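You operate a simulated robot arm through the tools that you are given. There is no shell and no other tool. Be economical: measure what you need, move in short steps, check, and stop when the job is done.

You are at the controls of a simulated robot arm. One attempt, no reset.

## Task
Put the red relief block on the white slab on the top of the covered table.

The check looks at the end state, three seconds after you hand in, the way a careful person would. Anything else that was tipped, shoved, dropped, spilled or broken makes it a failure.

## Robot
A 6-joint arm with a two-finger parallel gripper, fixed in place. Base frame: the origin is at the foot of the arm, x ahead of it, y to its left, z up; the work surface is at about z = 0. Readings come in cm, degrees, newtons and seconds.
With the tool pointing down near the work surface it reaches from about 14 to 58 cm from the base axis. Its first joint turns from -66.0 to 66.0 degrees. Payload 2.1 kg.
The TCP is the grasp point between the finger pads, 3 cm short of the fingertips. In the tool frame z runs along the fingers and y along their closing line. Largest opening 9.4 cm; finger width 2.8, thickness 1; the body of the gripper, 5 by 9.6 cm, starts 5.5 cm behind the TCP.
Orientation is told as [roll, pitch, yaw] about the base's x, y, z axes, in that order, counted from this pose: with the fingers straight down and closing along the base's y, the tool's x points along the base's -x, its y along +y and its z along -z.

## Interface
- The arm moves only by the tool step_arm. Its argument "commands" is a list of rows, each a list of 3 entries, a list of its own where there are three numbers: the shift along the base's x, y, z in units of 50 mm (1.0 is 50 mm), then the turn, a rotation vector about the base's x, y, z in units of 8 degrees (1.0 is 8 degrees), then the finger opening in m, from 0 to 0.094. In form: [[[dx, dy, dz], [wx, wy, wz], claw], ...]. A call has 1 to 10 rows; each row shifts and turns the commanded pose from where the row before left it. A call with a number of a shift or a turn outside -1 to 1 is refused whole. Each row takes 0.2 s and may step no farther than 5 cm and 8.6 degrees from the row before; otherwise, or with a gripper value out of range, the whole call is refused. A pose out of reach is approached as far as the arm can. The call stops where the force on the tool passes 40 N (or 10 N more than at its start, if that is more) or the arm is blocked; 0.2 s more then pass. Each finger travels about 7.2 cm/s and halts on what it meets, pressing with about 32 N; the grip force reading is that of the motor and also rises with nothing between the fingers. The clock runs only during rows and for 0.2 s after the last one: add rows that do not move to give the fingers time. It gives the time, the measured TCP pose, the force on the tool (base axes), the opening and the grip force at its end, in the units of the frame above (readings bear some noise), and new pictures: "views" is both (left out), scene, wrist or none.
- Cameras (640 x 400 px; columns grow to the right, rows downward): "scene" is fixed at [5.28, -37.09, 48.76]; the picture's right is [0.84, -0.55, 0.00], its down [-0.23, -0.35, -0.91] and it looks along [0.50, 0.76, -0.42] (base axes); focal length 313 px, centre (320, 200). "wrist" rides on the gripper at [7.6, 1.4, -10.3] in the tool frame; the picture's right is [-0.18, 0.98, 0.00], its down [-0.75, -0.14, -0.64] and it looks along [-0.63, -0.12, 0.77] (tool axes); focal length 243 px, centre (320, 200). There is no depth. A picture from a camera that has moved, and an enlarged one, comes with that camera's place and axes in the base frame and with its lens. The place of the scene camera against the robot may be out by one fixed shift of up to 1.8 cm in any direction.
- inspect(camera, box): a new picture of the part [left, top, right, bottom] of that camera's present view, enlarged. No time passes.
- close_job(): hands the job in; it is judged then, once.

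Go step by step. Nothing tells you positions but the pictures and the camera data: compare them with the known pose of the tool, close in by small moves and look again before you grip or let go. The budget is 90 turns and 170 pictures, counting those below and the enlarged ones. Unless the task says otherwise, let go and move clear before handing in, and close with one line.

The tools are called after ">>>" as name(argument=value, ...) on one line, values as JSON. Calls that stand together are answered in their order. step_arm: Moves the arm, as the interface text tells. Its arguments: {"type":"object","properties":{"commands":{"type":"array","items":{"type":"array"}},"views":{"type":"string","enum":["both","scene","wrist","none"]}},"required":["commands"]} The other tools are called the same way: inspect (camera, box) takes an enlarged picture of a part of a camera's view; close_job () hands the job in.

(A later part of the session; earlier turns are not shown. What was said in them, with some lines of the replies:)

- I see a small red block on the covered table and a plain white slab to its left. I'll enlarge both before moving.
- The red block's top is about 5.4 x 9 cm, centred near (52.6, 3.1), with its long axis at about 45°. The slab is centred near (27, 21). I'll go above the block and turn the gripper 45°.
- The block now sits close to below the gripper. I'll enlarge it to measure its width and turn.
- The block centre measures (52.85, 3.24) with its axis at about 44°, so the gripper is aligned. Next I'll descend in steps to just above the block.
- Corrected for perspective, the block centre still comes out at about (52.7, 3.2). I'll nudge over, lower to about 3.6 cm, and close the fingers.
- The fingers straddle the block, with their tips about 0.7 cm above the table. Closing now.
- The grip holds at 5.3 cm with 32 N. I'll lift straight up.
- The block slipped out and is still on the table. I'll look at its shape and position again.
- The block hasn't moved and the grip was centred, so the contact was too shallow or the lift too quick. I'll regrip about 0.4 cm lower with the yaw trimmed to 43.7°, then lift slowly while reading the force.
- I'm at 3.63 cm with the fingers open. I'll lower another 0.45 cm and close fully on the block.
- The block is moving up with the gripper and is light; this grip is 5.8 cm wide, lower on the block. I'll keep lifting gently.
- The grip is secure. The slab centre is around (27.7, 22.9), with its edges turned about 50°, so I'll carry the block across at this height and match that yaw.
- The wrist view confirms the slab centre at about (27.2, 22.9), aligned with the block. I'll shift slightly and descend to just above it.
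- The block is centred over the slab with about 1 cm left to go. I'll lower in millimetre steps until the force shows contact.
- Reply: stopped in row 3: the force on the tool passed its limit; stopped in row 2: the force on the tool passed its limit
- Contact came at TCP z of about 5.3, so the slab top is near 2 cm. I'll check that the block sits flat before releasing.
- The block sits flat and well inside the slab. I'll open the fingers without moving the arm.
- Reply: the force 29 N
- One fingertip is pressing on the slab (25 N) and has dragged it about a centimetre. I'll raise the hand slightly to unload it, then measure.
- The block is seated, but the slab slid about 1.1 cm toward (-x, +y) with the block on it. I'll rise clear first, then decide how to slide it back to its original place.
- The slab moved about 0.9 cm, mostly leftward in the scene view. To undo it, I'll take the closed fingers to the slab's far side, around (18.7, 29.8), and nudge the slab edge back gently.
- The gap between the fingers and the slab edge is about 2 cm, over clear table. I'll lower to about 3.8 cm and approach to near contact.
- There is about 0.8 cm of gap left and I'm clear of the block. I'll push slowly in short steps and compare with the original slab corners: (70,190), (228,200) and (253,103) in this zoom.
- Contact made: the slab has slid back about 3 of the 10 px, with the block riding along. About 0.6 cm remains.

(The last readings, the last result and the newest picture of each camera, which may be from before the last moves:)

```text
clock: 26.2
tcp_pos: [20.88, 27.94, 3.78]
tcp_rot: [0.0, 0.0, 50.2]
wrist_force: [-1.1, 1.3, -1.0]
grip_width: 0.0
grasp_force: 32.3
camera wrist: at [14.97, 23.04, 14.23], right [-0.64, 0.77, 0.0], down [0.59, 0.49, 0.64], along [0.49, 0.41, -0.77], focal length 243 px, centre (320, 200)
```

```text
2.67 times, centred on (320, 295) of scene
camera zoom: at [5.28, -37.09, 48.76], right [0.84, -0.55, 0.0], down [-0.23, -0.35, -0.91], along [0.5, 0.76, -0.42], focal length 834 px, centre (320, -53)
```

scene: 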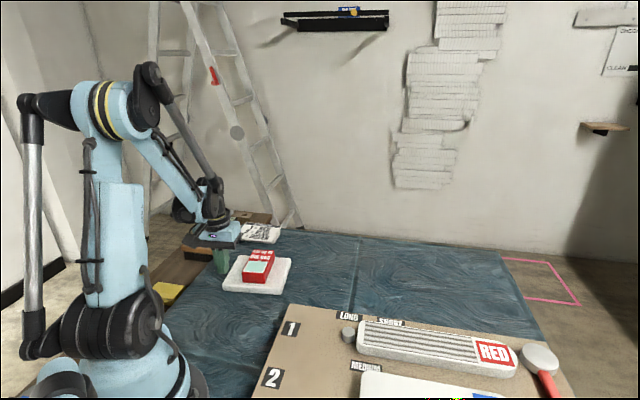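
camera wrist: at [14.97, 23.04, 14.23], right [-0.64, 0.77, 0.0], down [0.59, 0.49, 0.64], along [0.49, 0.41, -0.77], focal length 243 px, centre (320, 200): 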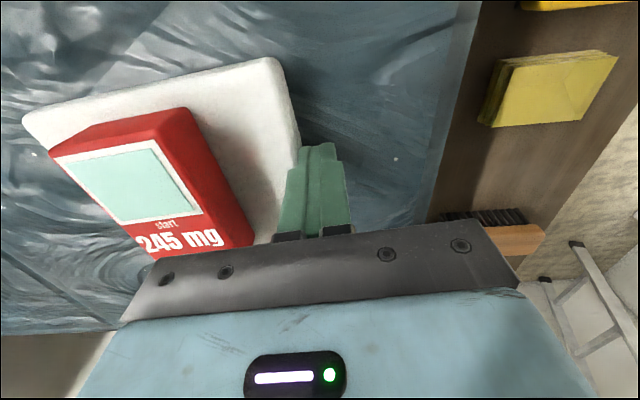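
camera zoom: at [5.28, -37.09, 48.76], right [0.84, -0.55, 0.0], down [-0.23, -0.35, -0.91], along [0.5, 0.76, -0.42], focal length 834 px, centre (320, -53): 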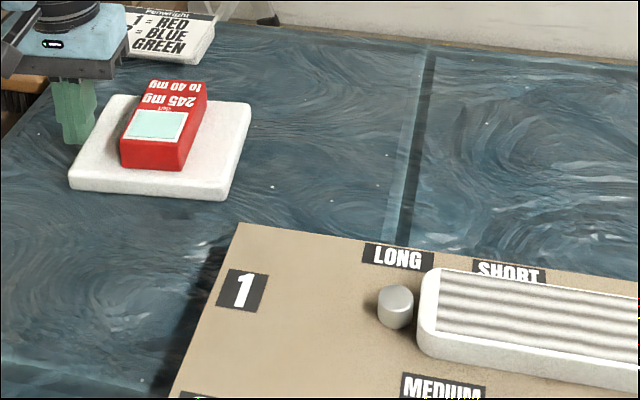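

The slab is within about 2 px of its original place. One last 2 mm nudge, then I'll back off and rise clear.

>>> step_arm(commands=[[[0.03, -0.025, 0], [0, 0, 0], 0.0], [[0, 0, 0], [0, 0, 0], 0.0], [[-0.2, 0.16, 0], [0, 0, 0], 0.0], [[-0.2, 0.16, 0], [0, 0, 0], 0.0], [[0, 0, 0.5], [0, 0, 0], 0.0], [[0, 0, 0.7], [0, 0, 0], 0.0], [[0, 0, 0.7], [0, 0, 0], 0.0], [[0, 0, 0.7], [0, 0, 0], 0.0], [[0, 0, 0], [0, 0, 0], 0.0]])

>>> inspect(camera="scene", box=[200, 220, 440, 370])

```text
clock: 28.2
tcp_pos: [18.93, 29.35, 16.91]
tcp_rot: [-0.1, 0.0, 50.1]
wrist_force: [0.3, 0.0, -1.3]
grip_width: 0.0
grasp_force: 32.4
camera wrist: at [12.96, 24.44, 27.21], right [-0.64, 0.77, 0.0], down [0.59, 0.49, 0.64], along [0.49, 0.41, -0.77], focal length 243 px, centre (320, 200)
```

scene: 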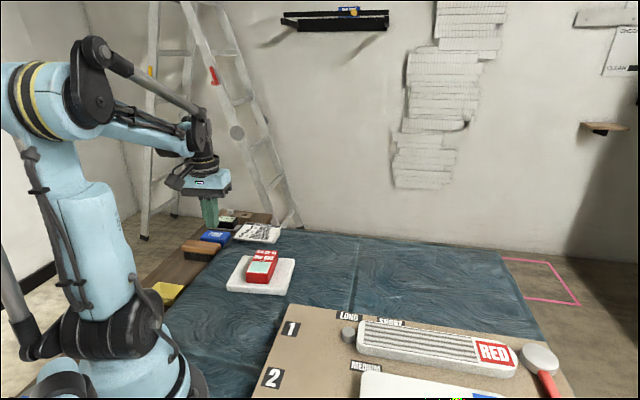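
wrist: 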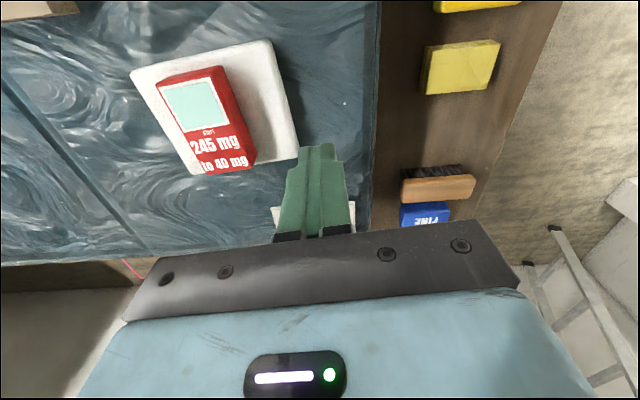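

```text
2.67 times, centred on (320, 295) of scene
camera zoom: at [5.28, -37.09, 48.76], right [0.84, -0.55, 0.0], down [-0.23, -0.35, -0.91], along [0.5, 0.76, -0.42], focal length 834 px, centre (320, -53)
```

zoom: 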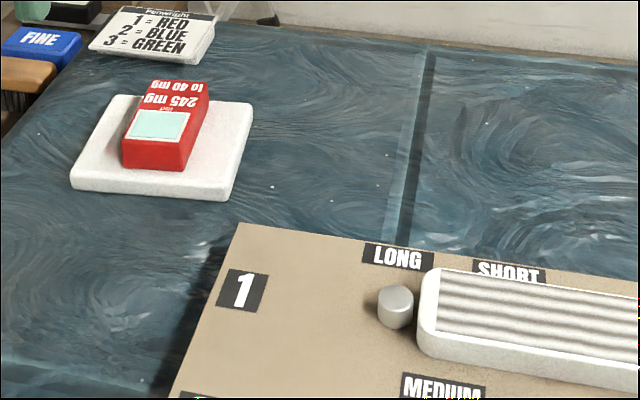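

The red block lies flat near the middle of the white slab. I dragged the slab about a centimetre while releasing, then nudged it back to within a few millimetres of its original place, and nothing else has moved.

>>> close_job()

```text
The job is handed in.
```

The red relief block is resting flat on the white slab on the covered table; the slab slid about 1 cm during release, and I pushed it back to within a few millimetres of where it started.
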